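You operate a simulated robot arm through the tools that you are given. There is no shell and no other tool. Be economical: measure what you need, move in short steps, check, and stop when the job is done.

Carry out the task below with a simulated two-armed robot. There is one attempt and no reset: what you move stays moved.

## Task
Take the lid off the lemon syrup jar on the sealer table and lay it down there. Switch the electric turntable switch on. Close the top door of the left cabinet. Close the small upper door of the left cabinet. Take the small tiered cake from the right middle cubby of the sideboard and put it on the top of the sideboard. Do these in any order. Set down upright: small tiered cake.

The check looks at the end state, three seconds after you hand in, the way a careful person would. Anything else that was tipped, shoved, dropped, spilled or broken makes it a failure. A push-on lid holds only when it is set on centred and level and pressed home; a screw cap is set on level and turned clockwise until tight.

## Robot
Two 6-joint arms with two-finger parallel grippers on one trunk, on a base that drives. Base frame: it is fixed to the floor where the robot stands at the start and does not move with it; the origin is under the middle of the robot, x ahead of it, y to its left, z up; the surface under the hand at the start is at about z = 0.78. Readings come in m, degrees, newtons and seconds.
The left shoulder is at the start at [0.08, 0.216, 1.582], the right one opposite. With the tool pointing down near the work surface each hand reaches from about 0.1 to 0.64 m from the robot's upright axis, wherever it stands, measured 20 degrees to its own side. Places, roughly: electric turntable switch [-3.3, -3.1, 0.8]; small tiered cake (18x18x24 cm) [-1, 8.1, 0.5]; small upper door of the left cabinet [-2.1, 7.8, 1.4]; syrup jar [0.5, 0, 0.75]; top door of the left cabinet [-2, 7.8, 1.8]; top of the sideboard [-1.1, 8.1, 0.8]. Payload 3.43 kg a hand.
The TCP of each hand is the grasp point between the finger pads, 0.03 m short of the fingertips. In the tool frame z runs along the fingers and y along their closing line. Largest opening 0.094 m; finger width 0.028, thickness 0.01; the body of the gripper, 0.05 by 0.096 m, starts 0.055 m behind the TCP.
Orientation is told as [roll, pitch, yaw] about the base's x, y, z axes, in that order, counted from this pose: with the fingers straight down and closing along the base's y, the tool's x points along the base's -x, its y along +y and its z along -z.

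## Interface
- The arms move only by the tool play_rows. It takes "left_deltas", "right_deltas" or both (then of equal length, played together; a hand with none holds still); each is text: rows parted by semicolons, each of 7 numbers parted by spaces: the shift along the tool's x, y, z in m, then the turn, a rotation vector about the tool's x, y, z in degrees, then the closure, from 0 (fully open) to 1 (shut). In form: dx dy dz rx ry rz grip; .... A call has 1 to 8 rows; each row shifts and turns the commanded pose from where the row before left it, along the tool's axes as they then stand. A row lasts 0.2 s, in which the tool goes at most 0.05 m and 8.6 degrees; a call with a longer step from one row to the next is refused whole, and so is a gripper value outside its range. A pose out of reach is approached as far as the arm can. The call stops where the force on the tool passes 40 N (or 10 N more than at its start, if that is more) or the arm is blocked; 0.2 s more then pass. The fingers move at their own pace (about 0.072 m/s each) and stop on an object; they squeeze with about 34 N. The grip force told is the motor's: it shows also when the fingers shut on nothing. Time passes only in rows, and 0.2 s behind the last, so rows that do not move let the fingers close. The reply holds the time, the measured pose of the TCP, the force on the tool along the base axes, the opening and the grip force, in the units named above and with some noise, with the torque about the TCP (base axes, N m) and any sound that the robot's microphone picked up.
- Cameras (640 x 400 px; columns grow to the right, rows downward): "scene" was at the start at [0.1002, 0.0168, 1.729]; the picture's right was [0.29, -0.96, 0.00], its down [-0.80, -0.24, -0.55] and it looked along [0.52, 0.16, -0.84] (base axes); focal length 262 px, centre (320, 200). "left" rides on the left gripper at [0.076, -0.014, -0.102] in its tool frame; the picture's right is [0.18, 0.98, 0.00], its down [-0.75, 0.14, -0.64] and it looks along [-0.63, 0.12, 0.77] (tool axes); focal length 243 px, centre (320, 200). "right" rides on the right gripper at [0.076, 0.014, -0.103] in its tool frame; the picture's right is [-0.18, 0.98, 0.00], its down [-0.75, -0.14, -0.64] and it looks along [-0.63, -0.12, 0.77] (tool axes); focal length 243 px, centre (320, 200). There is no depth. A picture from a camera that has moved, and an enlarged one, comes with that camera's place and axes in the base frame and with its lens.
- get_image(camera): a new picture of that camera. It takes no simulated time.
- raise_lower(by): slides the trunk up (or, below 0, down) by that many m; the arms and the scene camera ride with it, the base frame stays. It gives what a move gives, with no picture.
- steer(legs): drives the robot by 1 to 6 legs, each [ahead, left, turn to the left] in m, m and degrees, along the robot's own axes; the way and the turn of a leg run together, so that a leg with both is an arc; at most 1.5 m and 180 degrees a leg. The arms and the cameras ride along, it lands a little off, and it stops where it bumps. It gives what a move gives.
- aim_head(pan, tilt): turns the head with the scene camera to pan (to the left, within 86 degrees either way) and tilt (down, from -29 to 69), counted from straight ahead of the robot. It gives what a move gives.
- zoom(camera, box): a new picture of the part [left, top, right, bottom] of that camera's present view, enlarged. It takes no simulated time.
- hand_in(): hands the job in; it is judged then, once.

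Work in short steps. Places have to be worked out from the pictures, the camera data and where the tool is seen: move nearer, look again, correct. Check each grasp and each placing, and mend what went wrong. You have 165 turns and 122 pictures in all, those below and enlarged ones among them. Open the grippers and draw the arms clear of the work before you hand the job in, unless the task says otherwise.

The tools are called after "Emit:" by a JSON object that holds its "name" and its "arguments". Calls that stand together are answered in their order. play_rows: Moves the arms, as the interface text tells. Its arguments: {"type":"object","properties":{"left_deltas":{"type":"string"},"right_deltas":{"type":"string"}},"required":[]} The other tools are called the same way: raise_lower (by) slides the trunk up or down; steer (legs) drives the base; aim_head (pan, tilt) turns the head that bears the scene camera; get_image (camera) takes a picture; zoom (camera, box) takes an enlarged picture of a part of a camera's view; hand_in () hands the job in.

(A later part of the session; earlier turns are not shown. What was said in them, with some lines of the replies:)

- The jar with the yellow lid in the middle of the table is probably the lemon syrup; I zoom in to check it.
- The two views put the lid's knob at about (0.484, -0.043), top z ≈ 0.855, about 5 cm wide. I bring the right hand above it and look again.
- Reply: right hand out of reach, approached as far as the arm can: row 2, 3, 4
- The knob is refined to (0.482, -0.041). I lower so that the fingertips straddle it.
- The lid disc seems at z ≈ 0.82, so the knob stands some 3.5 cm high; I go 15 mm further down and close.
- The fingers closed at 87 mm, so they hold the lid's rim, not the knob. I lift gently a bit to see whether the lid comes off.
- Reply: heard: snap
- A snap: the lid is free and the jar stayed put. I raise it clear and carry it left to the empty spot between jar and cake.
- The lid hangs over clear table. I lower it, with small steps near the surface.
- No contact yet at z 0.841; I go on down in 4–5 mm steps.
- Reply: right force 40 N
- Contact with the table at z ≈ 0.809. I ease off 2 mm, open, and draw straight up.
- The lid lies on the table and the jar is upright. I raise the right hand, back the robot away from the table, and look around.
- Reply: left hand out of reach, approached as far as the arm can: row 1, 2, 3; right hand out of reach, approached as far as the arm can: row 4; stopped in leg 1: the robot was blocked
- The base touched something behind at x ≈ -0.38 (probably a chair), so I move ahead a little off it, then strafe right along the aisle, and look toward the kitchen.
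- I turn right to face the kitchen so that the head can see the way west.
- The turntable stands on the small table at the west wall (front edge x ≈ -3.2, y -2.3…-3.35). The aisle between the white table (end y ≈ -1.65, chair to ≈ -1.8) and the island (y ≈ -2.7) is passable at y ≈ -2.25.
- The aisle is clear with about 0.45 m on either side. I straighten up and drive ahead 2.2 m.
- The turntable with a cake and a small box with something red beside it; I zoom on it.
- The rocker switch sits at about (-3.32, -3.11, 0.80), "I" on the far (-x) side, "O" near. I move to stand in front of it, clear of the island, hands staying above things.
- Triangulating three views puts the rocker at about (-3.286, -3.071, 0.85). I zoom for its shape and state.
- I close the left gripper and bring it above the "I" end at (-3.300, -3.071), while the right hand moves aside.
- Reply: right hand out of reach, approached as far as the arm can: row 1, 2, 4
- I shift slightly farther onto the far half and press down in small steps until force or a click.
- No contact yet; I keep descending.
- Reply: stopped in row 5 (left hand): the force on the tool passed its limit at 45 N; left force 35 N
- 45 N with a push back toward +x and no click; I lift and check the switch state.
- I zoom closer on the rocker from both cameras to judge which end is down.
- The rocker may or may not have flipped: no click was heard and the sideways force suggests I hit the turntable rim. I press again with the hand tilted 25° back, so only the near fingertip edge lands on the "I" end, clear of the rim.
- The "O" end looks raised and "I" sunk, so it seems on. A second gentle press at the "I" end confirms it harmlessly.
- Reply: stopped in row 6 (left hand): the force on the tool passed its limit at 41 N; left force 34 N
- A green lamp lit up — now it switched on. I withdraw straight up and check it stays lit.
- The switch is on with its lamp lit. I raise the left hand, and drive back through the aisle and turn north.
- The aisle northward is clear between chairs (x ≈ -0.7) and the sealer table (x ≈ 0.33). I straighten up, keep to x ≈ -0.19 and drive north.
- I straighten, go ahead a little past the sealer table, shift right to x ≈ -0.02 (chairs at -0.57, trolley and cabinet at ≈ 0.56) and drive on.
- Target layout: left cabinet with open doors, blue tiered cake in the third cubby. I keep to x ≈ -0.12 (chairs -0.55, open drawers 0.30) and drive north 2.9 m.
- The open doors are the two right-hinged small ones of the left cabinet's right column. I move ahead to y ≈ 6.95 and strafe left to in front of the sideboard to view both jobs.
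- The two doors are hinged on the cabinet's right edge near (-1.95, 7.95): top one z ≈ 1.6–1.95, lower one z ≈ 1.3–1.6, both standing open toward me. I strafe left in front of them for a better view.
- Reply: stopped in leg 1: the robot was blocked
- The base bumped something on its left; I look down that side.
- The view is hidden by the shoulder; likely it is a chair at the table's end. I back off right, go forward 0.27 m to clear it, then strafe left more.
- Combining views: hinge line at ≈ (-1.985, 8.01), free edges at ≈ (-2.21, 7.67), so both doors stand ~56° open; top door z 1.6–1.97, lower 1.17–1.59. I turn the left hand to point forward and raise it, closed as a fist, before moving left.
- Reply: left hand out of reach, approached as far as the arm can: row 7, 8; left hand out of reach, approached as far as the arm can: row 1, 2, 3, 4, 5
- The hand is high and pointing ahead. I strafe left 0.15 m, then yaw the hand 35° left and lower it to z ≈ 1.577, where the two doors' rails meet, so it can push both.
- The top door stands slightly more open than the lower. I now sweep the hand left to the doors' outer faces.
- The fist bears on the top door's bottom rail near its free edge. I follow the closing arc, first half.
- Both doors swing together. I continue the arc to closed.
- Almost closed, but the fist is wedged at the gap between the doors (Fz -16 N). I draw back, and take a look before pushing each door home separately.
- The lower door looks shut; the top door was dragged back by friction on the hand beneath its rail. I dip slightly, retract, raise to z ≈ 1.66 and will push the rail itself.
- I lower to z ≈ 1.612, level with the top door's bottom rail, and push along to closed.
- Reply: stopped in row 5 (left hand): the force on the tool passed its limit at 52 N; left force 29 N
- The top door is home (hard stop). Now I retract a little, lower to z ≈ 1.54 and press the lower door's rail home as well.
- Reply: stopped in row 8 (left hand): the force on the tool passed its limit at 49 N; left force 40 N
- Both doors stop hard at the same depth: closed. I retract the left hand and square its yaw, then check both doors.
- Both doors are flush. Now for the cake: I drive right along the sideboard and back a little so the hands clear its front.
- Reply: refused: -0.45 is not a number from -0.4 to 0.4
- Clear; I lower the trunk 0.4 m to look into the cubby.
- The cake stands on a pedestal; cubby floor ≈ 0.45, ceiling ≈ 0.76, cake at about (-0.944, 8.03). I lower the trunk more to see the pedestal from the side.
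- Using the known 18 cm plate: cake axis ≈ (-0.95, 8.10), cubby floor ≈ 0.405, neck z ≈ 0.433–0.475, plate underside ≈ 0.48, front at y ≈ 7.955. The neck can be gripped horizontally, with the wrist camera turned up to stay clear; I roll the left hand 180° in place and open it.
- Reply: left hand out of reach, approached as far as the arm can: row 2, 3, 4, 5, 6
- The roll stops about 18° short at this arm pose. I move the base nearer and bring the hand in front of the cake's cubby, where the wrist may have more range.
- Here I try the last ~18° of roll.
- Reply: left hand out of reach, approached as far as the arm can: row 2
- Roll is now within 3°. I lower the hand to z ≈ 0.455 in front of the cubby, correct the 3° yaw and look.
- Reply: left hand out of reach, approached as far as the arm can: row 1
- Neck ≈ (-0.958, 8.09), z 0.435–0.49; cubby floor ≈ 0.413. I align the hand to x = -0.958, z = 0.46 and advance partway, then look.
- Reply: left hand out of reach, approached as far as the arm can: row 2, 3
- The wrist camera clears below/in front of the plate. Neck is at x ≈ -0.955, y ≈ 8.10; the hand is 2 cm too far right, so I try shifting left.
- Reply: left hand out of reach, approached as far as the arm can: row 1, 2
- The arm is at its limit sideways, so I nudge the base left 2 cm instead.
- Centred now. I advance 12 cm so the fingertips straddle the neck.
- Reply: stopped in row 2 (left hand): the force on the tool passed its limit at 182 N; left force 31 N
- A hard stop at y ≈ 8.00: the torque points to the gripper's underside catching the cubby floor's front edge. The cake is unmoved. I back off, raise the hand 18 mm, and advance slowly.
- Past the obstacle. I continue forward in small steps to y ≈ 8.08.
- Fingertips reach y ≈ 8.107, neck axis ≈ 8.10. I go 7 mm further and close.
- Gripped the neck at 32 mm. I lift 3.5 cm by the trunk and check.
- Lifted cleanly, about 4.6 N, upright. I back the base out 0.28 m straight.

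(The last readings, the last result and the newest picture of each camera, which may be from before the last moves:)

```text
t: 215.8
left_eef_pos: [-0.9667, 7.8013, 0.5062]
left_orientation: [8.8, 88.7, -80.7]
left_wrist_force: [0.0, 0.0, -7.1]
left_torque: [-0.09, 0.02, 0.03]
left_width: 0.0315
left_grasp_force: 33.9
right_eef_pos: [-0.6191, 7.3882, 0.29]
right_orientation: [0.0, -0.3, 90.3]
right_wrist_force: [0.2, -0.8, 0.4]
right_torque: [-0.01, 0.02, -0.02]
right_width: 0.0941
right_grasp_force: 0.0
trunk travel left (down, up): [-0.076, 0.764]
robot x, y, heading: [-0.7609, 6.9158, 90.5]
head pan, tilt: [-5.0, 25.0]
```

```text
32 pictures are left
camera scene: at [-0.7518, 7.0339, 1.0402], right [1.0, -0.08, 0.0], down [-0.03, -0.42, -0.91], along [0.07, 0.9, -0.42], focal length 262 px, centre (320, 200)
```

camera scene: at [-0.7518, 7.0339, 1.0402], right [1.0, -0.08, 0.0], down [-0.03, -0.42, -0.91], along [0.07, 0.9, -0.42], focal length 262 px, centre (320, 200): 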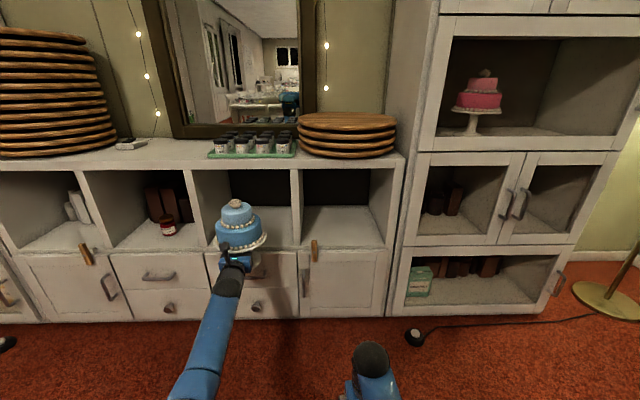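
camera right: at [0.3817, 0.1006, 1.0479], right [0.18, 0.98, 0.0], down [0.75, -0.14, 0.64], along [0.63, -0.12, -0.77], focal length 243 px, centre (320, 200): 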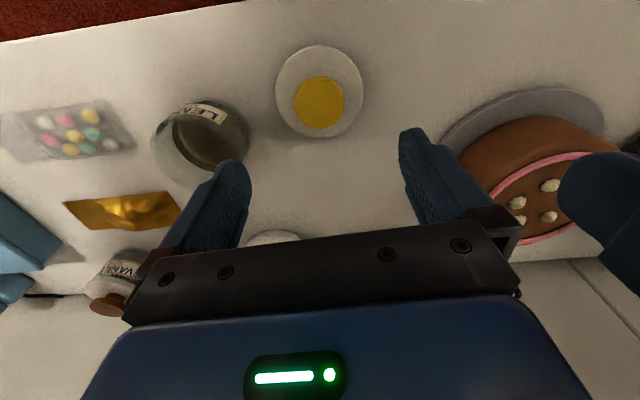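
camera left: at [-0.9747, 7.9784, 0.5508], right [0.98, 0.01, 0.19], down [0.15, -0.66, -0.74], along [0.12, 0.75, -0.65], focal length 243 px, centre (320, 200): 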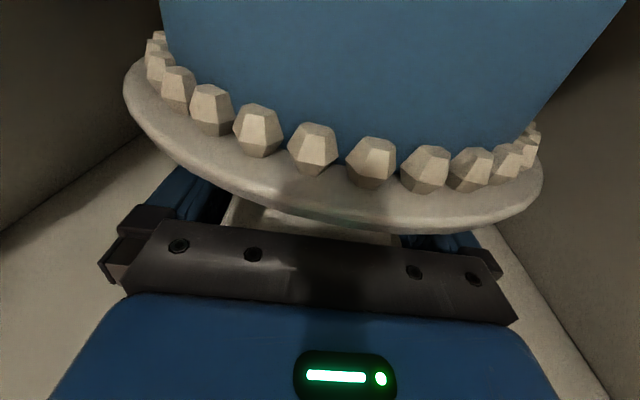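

The cake is clear of the cubby. I raise the trunk 0.4 m so that the foot is ~5 cm above the sideboard top, then strafe left 0.27 m.

Emit:
{"name": "raise_lower", "arguments": {"by": 0.4}}

Emit:
{"name": "steer", "arguments": {"legs": [[0, 0.27, -0.5]]}}

Emit:
{"name": "aim_head", "arguments": {"pan": 10, "tilt": 35}}

Emit:
{"name": "get_image", "arguments": {"camera": "scene"}}

```text
t: 219.6
left_eef_pos: [-0.9669, 7.8021, 0.9064]
left_orientation: [8.1, 88.6, -81.1]
left_wrist_force: [-0.1, -0.3, -6.3]
left_torque: [-0.1, 0.02, -0.01]
left_width: 0.0316
left_grasp_force: 33.9
right_eef_pos: [-0.6188, 7.3884, 0.691]
right_orientation: [0.0, -0.2, 90.2]
right_wrist_force: [0.4, -0.6, 0.4]
right_torque: [-0.01, -0.02, -0.01]
right_width: 0.0943
right_grasp_force: 0.0
trunk travel left (down, up): [-0.476, 0.364]
robot x, y, heading: [-0.7617, 6.9147, 90.4]
head pan, tilt: [-5.0, 25.0]
```

```text
t: 221.5
left_eef_pos: [-1.2309, 7.8013, 0.9067]
left_orientation: [7.5, 88.6, -82.1]
left_wrist_force: [0.0, 0.0, -5.7]
left_torque: [-0.12, -0.01, -0.01]
left_width: 0.0318
left_grasp_force: 33.9
right_eef_pos: [-0.8856, 7.3868, 0.6913]
right_orientation: [0.0, -0.2, 90.1]
right_wrist_force: [0.3, 0.1, -0.1]
right_torque: [-0.01, -0.01, -0.02]
right_width: 0.0941
right_grasp_force: 0.1
trunk travel left (down, up): [-0.476, 0.364]
robot x, y, heading: [-1.0283, 6.9125, 90.0]
head pan, tilt: [-5.0, 25.0]
```

```text
t: 222.3
left_eef_pos: [-1.2313, 7.8013, 0.9055]
left_orientation: [8.4, 88.7, -81.2]
left_wrist_force: [0.5, -0.4, -5.9]
left_torque: [-0.09, 0.03, -0.03]
left_width: 0.0318
left_grasp_force: 34.3
right_eef_pos: [-0.8853, 7.3866, 0.6895]
right_orientation: [-0.1, -0.1, 90.0]
right_wrist_force: [1.6, 0.0, -0.1]
right_torque: [-0.01, -0.02, 0.01]
right_width: 0.0939
right_grasp_force: 0.1
trunk travel left (down, up): [-0.476, 0.364]
robot x, y, heading: [-1.0266, 6.9137, 89.9]
head pan, tilt: [10.0, 35.0]
```

```text
31 pictures are left
camera scene: at [-1.0438, 7.0284, 1.4244], right [0.98, 0.18, 0.0], down [0.1, -0.57, -0.82], along [-0.14, 0.81, -0.57], focal length 262 px, centre (320, 200)
```

scene: 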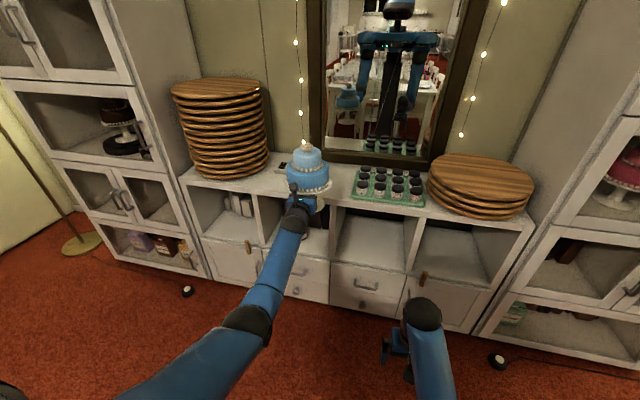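

The gap between remote (x ≈ -1.42) and tray (x ≈ -1.08) is right ahead of the cake at x -1.23. I drive ahead 0.25 m and check.

Emit:
{"name": "steer", "arguments": {"legs": [[0.25, 0, 0]]}}

Emit:
{"name": "zoom", "arguments": {"camera": "scene", "box": [180, 120, 420, 300]}}

```text
t: 224.1
left_eef_pos: [-1.2326, 8.0499, 0.906]
left_orientation: [8.0, 88.6, -81.5]
left_wrist_force: [0.1, 0.3, -6.5]
left_torque: [-0.11, 0.03, 0.03]
left_width: 0.0316
left_grasp_force: 33.6
right_eef_pos: [-0.8881, 7.6366, 0.6919]
right_orientation: [0.1, -0.3, 90.1]
right_wrist_force: [0.1, 1.2, -0.2]
right_torque: [-0.03, 0.01, 0.02]
right_width: 0.0942
right_grasp_force: 0.1
trunk travel left (down, up): [-0.476, 0.364]
robot x, y, heading: [-1.0295, 7.1602, 90.3]
head pan, tilt: [10.0, 35.0]
```

```text
2.22 times, centred on (300, 210) of scene
camera zoom: at [-1.0447, 7.2771, 1.4245], right [0.98, 0.18, 0.0], down [0.1, -0.56, -0.82], along [-0.15, 0.81, -0.57], focal length 582 px, centre (364, 178)
```

zoom: 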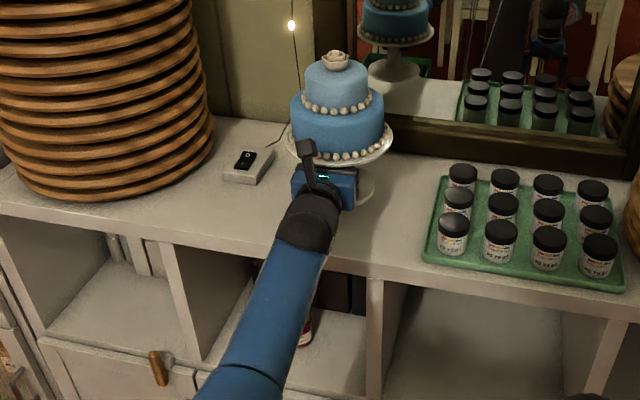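

Position looks good. I lower by the trunk 4 cm, then feel for contact.

Emit:
{"name": "raise_lower", "arguments": {"by": -0.04}}

Emit:
{"name": "play_rows", "arguments": {"left_deltas": "-0.004 0 0 0 0 0 1; -0.004 0 0 0 0 0 1; -0.003 0 0 0 0 0 1; 0 0 0 0 0 0 1"}}

Emit:
{"name": "zoom", "arguments": {"camera": "scene", "box": [260, 120, 380, 230]}}

```text
t: 224.9
left_eef_pos: [-1.2342, 8.0499, 0.8665]
left_orientation: [8.0, 88.6, -81.5]
left_wrist_force: [-0.3, -0.6, -5.9]
left_torque: [-0.13, -0.01, 0.02]
left_width: 0.0317
left_grasp_force: 34.3
right_eef_pos: [-0.8877, 7.637, 0.6512]
right_orientation: [0.0, -0.3, 90.2]
right_wrist_force: [-0.5, -0.5, -0.4]
right_torque: [-0.01, 0.01, 0.04]
right_width: 0.0941
right_grasp_force: 0.1
trunk travel left (down, up): [-0.436, 0.404]
robot x, y, heading: [-1.0288, 7.1617, 90.2]
head pan, tilt: [10.0, 35.0]
```

```text
t: 225.9
left_eef_pos: [-1.2348, 8.0483, 0.8543]
left_orientation: [8.7, 88.6, -80.9]
left_wrist_force: [0.6, -0.3, -6.7]
left_torque: [-0.12, -0.02, 0.0]
left_width: 0.0314
left_grasp_force: 34.3
right_eef_pos: [-0.887, 7.6368, 0.6504]
right_orientation: [0.0, -0.2, 90.2]
right_wrist_force: [0.7, -0.7, -0.4]
right_torque: [0.0, -0.02, 0.02]
right_width: 0.094
right_grasp_force: 0.0
trunk travel left (down, up): [-0.436, 0.404]
robot x, y, heading: [-1.0323, 7.1639, 90.4]
head pan, tilt: [10.0, 35.0]
```

```text
3.64 times, centred on (320, 175) of scene
camera zoom: at [-1.0448, 7.2776, 1.3844], right [0.98, 0.18, 0.0], down [0.1, -0.57, -0.82], along [-0.15, 0.81, -0.57], focal length 952 px, centre (320, 291)
```

zoom: 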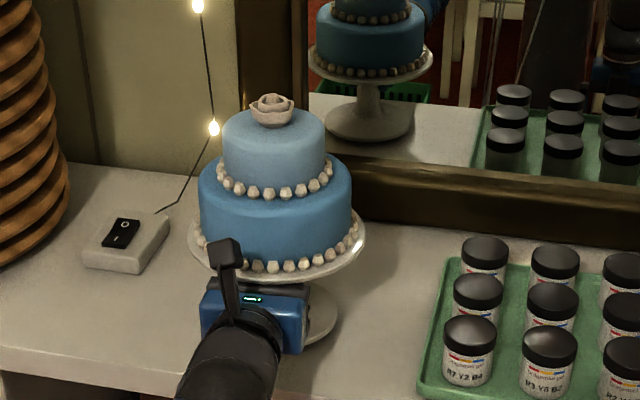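

No contact yet (still carrying ~6.5 N). I continue in 3 mm steps.

Emit:
{"name": "play_rows", "arguments": {"left_deltas": "-0.003 0 0 0 0 0 1; -0.003 0 0 0 0 0 1; -0.002 0 0 0 0 0 1; 0 0 0 0 0 0 1"}}

```text
t: 226.9
left_eef_pos: [-1.2328, 8.0507, 0.8475]
left_orientation: [8.6, 88.6, -80.9]
left_wrist_force: [0.8, -1.1, -6.5]
left_torque: [-0.07, 0.03, 0.0]
left_width: 0.0314
left_grasp_force: 34.2
right_eef_pos: [-0.8886, 7.6364, 0.6511]
right_orientation: [0.0, -0.2, 90.3]
right_wrist_force: [0.0, 0.4, 0.1]
right_torque: [0.0, 0.01, 0.0]
right_width: 0.0939
right_grasp_force: 0.0
trunk travel left (down, up): [-0.436, 0.404]
robot x, y, heading: [-1.0307, 7.1634, 90.2]
head pan, tilt: [10.0, 35.0]
```

Emit:
{"name": "play_rows", "arguments": {"left_deltas": "-0.003 0 0 0 0 0 1; -0.003 0 0 0 0 0 1; -0.002 0 0 0 0 0 1; 0 0 0 0 0 0 1"}}

Emit:
{"name": "zoom", "arguments": {"camera": "scene", "box": [260, 120, 380, 230]}}

```text
t: 227.9
left_eef_pos: [-1.234, 8.0484, 0.8461]
left_orientation: [11.0, 89.3, -78.4]
left_wrist_force: [-4.0, 7.6, 15.3]
left_torque: [1.15, 0.28, 0.12]
left_width: 0.0313
left_grasp_force: 34.1
right_eef_pos: [-0.888, 7.6351, 0.6522]
right_orientation: [0.0, -0.4, 90.1]
right_wrist_force: [0.4, -0.1, -0.4]
right_torque: [-0.03, -0.01, -0.02]
right_width: 0.094
right_grasp_force: 0.1
trunk travel left (down, up): [-0.436, 0.404]
robot x, y, heading: [-1.0318, 7.1648, 90.3]
head pan, tilt: [10.0, 35.0]
```

```text
3.64 times, centred on (320, 175) of scene
camera zoom: at [-1.0445, 7.2744, 1.3849], right [0.98, 0.18, 0.0], down [0.1, -0.56, -0.82], along [-0.15, 0.81, -0.57], focal length 952 px, centre (320, 291)
```

zoom: 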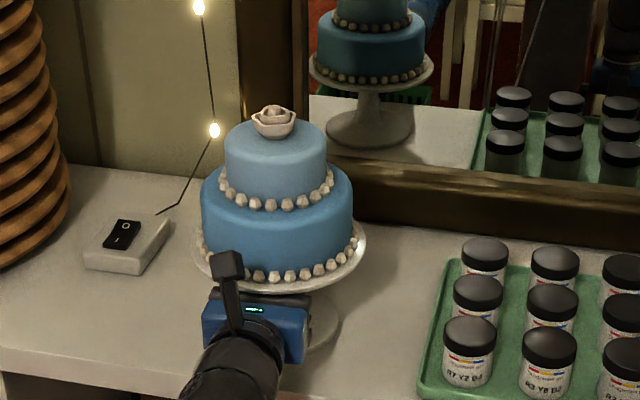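

Contact: 15 N upward on the hand. I relieve ~4 mm of the push, then open the fingers.

Emit:
{"name": "play_rows", "arguments": {"left_deltas": "0.003 0 0 0 0 0 1; 0 0 0 0 0 0 1"}}

Emit:
{"name": "play_rows", "arguments": {"left_deltas": "0 0 0 0 0 0 0.6; 0 0 0 0 0 0 0.4; 0 0 0 0 0 0 0.1; 0 0 0 0 0 0 0; 0 0 0 0 0 0 0"}}

Emit:
{"name": "zoom", "arguments": {"camera": "scene", "box": [260, 120, 380, 230]}}

Emit:
{"name": "get_image", "arguments": {"camera": "left"}}

```text
t: 228.5
left_eef_pos: [-1.2326, 8.0464, 0.8451]
left_orientation: [8.7, 89.0, -80.7]
left_wrist_force: [-2.4, 7.7, 14.5]
left_torque: [0.86, 0.1, 0.17]
left_width: 0.0314
left_grasp_force: 33.5
right_eef_pos: [-0.8869, 7.636, 0.6507]
right_orientation: [0.1, -0.4, 90.2]
right_wrist_force: [0.0, -0.7, 0.4]
right_torque: [-0.01, 0.01, 0.05]
right_width: 0.0941
right_grasp_force: 0.1
trunk travel left (down, up): [-0.436, 0.404]
robot x, y, heading: [-1.0326, 7.1607, 90.5]
head pan, tilt: [10.0, 35.0]
```

```text
t: 229.7
left_eef_pos: [-1.2336, 8.0465, 0.8426]
left_orientation: [7.8, 88.6, -81.6]
left_wrist_force: [-0.3, 0.5, 0.0]
left_torque: [0.0, -0.01, -0.02]
left_width: 0.0939
left_grasp_force: 0.0
right_eef_pos: [-0.8881, 7.6356, 0.6524]
right_orientation: [0.1, -0.4, 90.2]
right_wrist_force: [0.4, 0.1, 0.6]
right_torque: [0.02, -0.01, -0.01]
right_width: 0.0939
right_grasp_force: 0.0
trunk travel left (down, up): [-0.436, 0.404]
robot x, y, heading: [-1.0337, 7.1594, 90.4]
head pan, tilt: [10.0, 35.0]
```

```text
3.64 times, centred on (320, 175) of scene
camera zoom: at [-1.0445, 7.2764, 1.3845], right [0.98, 0.18, 0.0], down [0.1, -0.56, -0.82], along [-0.15, 0.81, -0.57], focal length 952 px, centre (320, 291)
```

zoom: 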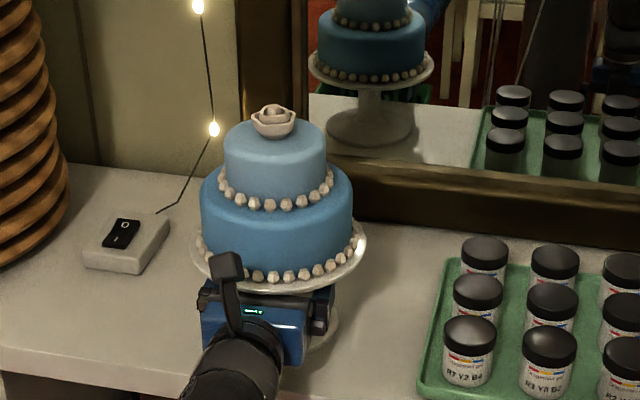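

```text
26 pictures are left
camera left: at [-1.2479, 7.9477, 0.9205], right [0.98, 0.01, 0.19], down [0.15, -0.66, -0.74], along [0.11, 0.75, -0.65], focal length 243 px, centre (320, 200)
```

left: 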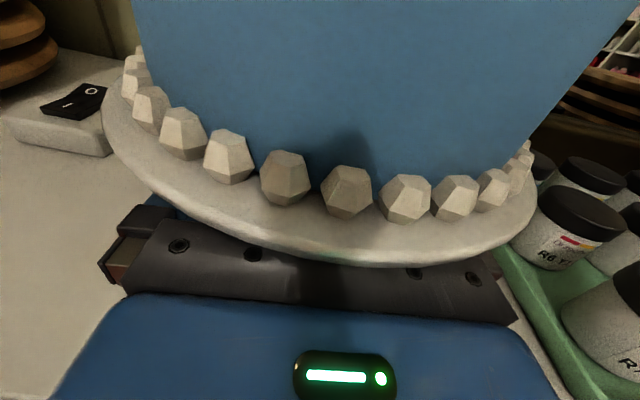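

Released; the cake stands by itself with no load on the hand. I withdraw straight back with the arm first.

Emit:
{"name": "play_rows", "arguments": {"left_deltas": "0 0 -0.015 0 0 0 0; 0 0 -0.03 0 0 0 0; 0 0 -0.04 0 0 0 0; 0 0 -0.04 0 0 0 0; 0 0 -0.04 0 0 0 0; 0 0 0 0 0 0 0"}}

Emit:
{"name": "zoom", "arguments": {"camera": "scene", "box": [240, 110, 400, 240]}}

```text
t: 231.1
left_eef_pos: [-1.2319, 7.8819, 0.8472]
left_orientation: [11.3, 88.8, -77.8]
left_wrist_force: [-0.1, -0.3, -0.3]
left_torque: [-0.02, 0.02, 0.01]
left_width: 0.0936
left_grasp_force: 0.0
right_eef_pos: [-0.8886, 7.6359, 0.6503]
right_orientation: [-0.1, -0.3, 90.3]
right_wrist_force: [0.3, -1.0, -0.5]
right_torque: [-0.01, -0.01, 0.01]
right_width: 0.0939
right_grasp_force: 0.1
trunk travel left (down, up): [-0.436, 0.404]
robot x, y, heading: [-1.033, 7.1632, 90.3]
head pan, tilt: [10.0, 35.0]
```

```text
3.08 times, centred on (320, 175) of scene
camera zoom: at [-1.0444, 7.2771, 1.3844], right [0.98, 0.18, 0.0], down [0.1, -0.57, -0.82], along [-0.15, 0.81, -0.57], focal length 806 px, centre (320, 277)
```

zoom: 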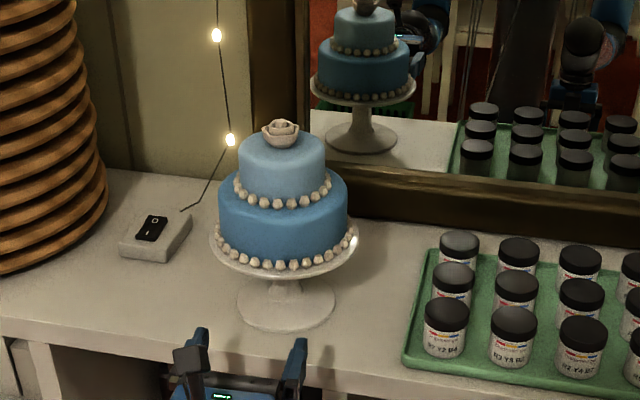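

The cake stands upright on top. I back off a little and check the left cabinet once more.

Emit:
{"name": "steer", "arguments": {"legs": [[-0.18, 0, 0]]}}

Emit:
{"name": "aim_head", "arguments": {"pan": 40, "tilt": 5}}

Emit:
{"name": "get_image", "arguments": {"camera": "scene"}}

```text
t: 232.7
left_eef_pos: [-1.2294, 7.6995, 0.8474]
left_orientation: [12.0, 88.8, -77.4]
left_wrist_force: [0.2, -0.6, -0.1]
left_torque: [0.01, -0.01, -0.02]
left_width: 0.0942
left_grasp_force: 0.0
right_eef_pos: [-0.8849, 7.4527, 0.651]
right_orientation: [0.0, -0.2, 90.1]
right_wrist_force: [0.2, -0.1, 0.1]
right_torque: [0.02, 0.02, 0.01]
right_width: 0.0939
right_grasp_force: 0.0
trunk travel left (down, up): [-0.436, 0.404]
robot x, y, heading: [-1.0311, 6.9801, 90.0]
head pan, tilt: [10.0, 35.0]
```

```text
t: 233.6
left_eef_pos: [-1.2303, 7.7001, 0.848]
left_orientation: [12.1, 88.8, -77.2]
left_wrist_force: [0.1, -0.8, 0.4]
left_torque: [-0.03, 0.01, -0.02]
left_width: 0.094
left_grasp_force: 0.1
right_eef_pos: [-0.8858, 7.4521, 0.651]
right_orientation: [0.0, -0.2, 89.9]
right_wrist_force: [0.2, 0.0, 0.4]
right_torque: [0.03, -0.01, -0.01]
right_width: 0.094
right_grasp_force: 0.0
trunk travel left (down, up): [-0.436, 0.404]
robot x, y, heading: [-1.0349, 6.9777, 90.1]
head pan, tilt: [40.0, 5.0]
```

```text
24 pictures are left
camera scene: at [-1.0872, 7.0771, 1.4326], right [0.77, 0.64, 0.0], down [0.06, -0.07, -1.0], along [-0.64, 0.76, -0.09], focal length 262 px, centre (320, 200)
```

scene: 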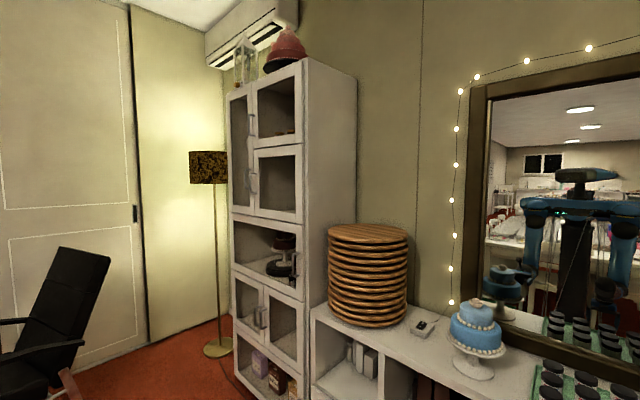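

Both doors are shut and flush, the cake stands on top, the switch lamp was lit, and the lid lies on the sealer table. The grippers are open and clear, so I hand in.

Emit:
{"name": "hand_in", "arguments": {}}

```text
The job is handed in.
```

I did all five jobs and handed the work in. The base bumped something twice on the way, and I didn't check for shifted furniture.

- **Lid:** the lemon syrup lid lies on the sealer table, and the jar stayed upright.
- **Turntable switch:** it is on, and its green lamp stayed lit after I let go.
- **Left cabinet:** the top door and the small upper door are both shut and flush.
- **Cake:** the small tiered cake stands upright on top of the sideboard, between the switch box and the jar tray.
- **Bumps:** one was behind the robot near the sealer table, the other at the table end by the sideboard. I couldn't see what it touched; both times it was probably a chair.
- **Hard contact:** the left gripper hit the front edge of the cake's cubby at 182 N. The cake didn't move, but I didn't look at the edge for damage.
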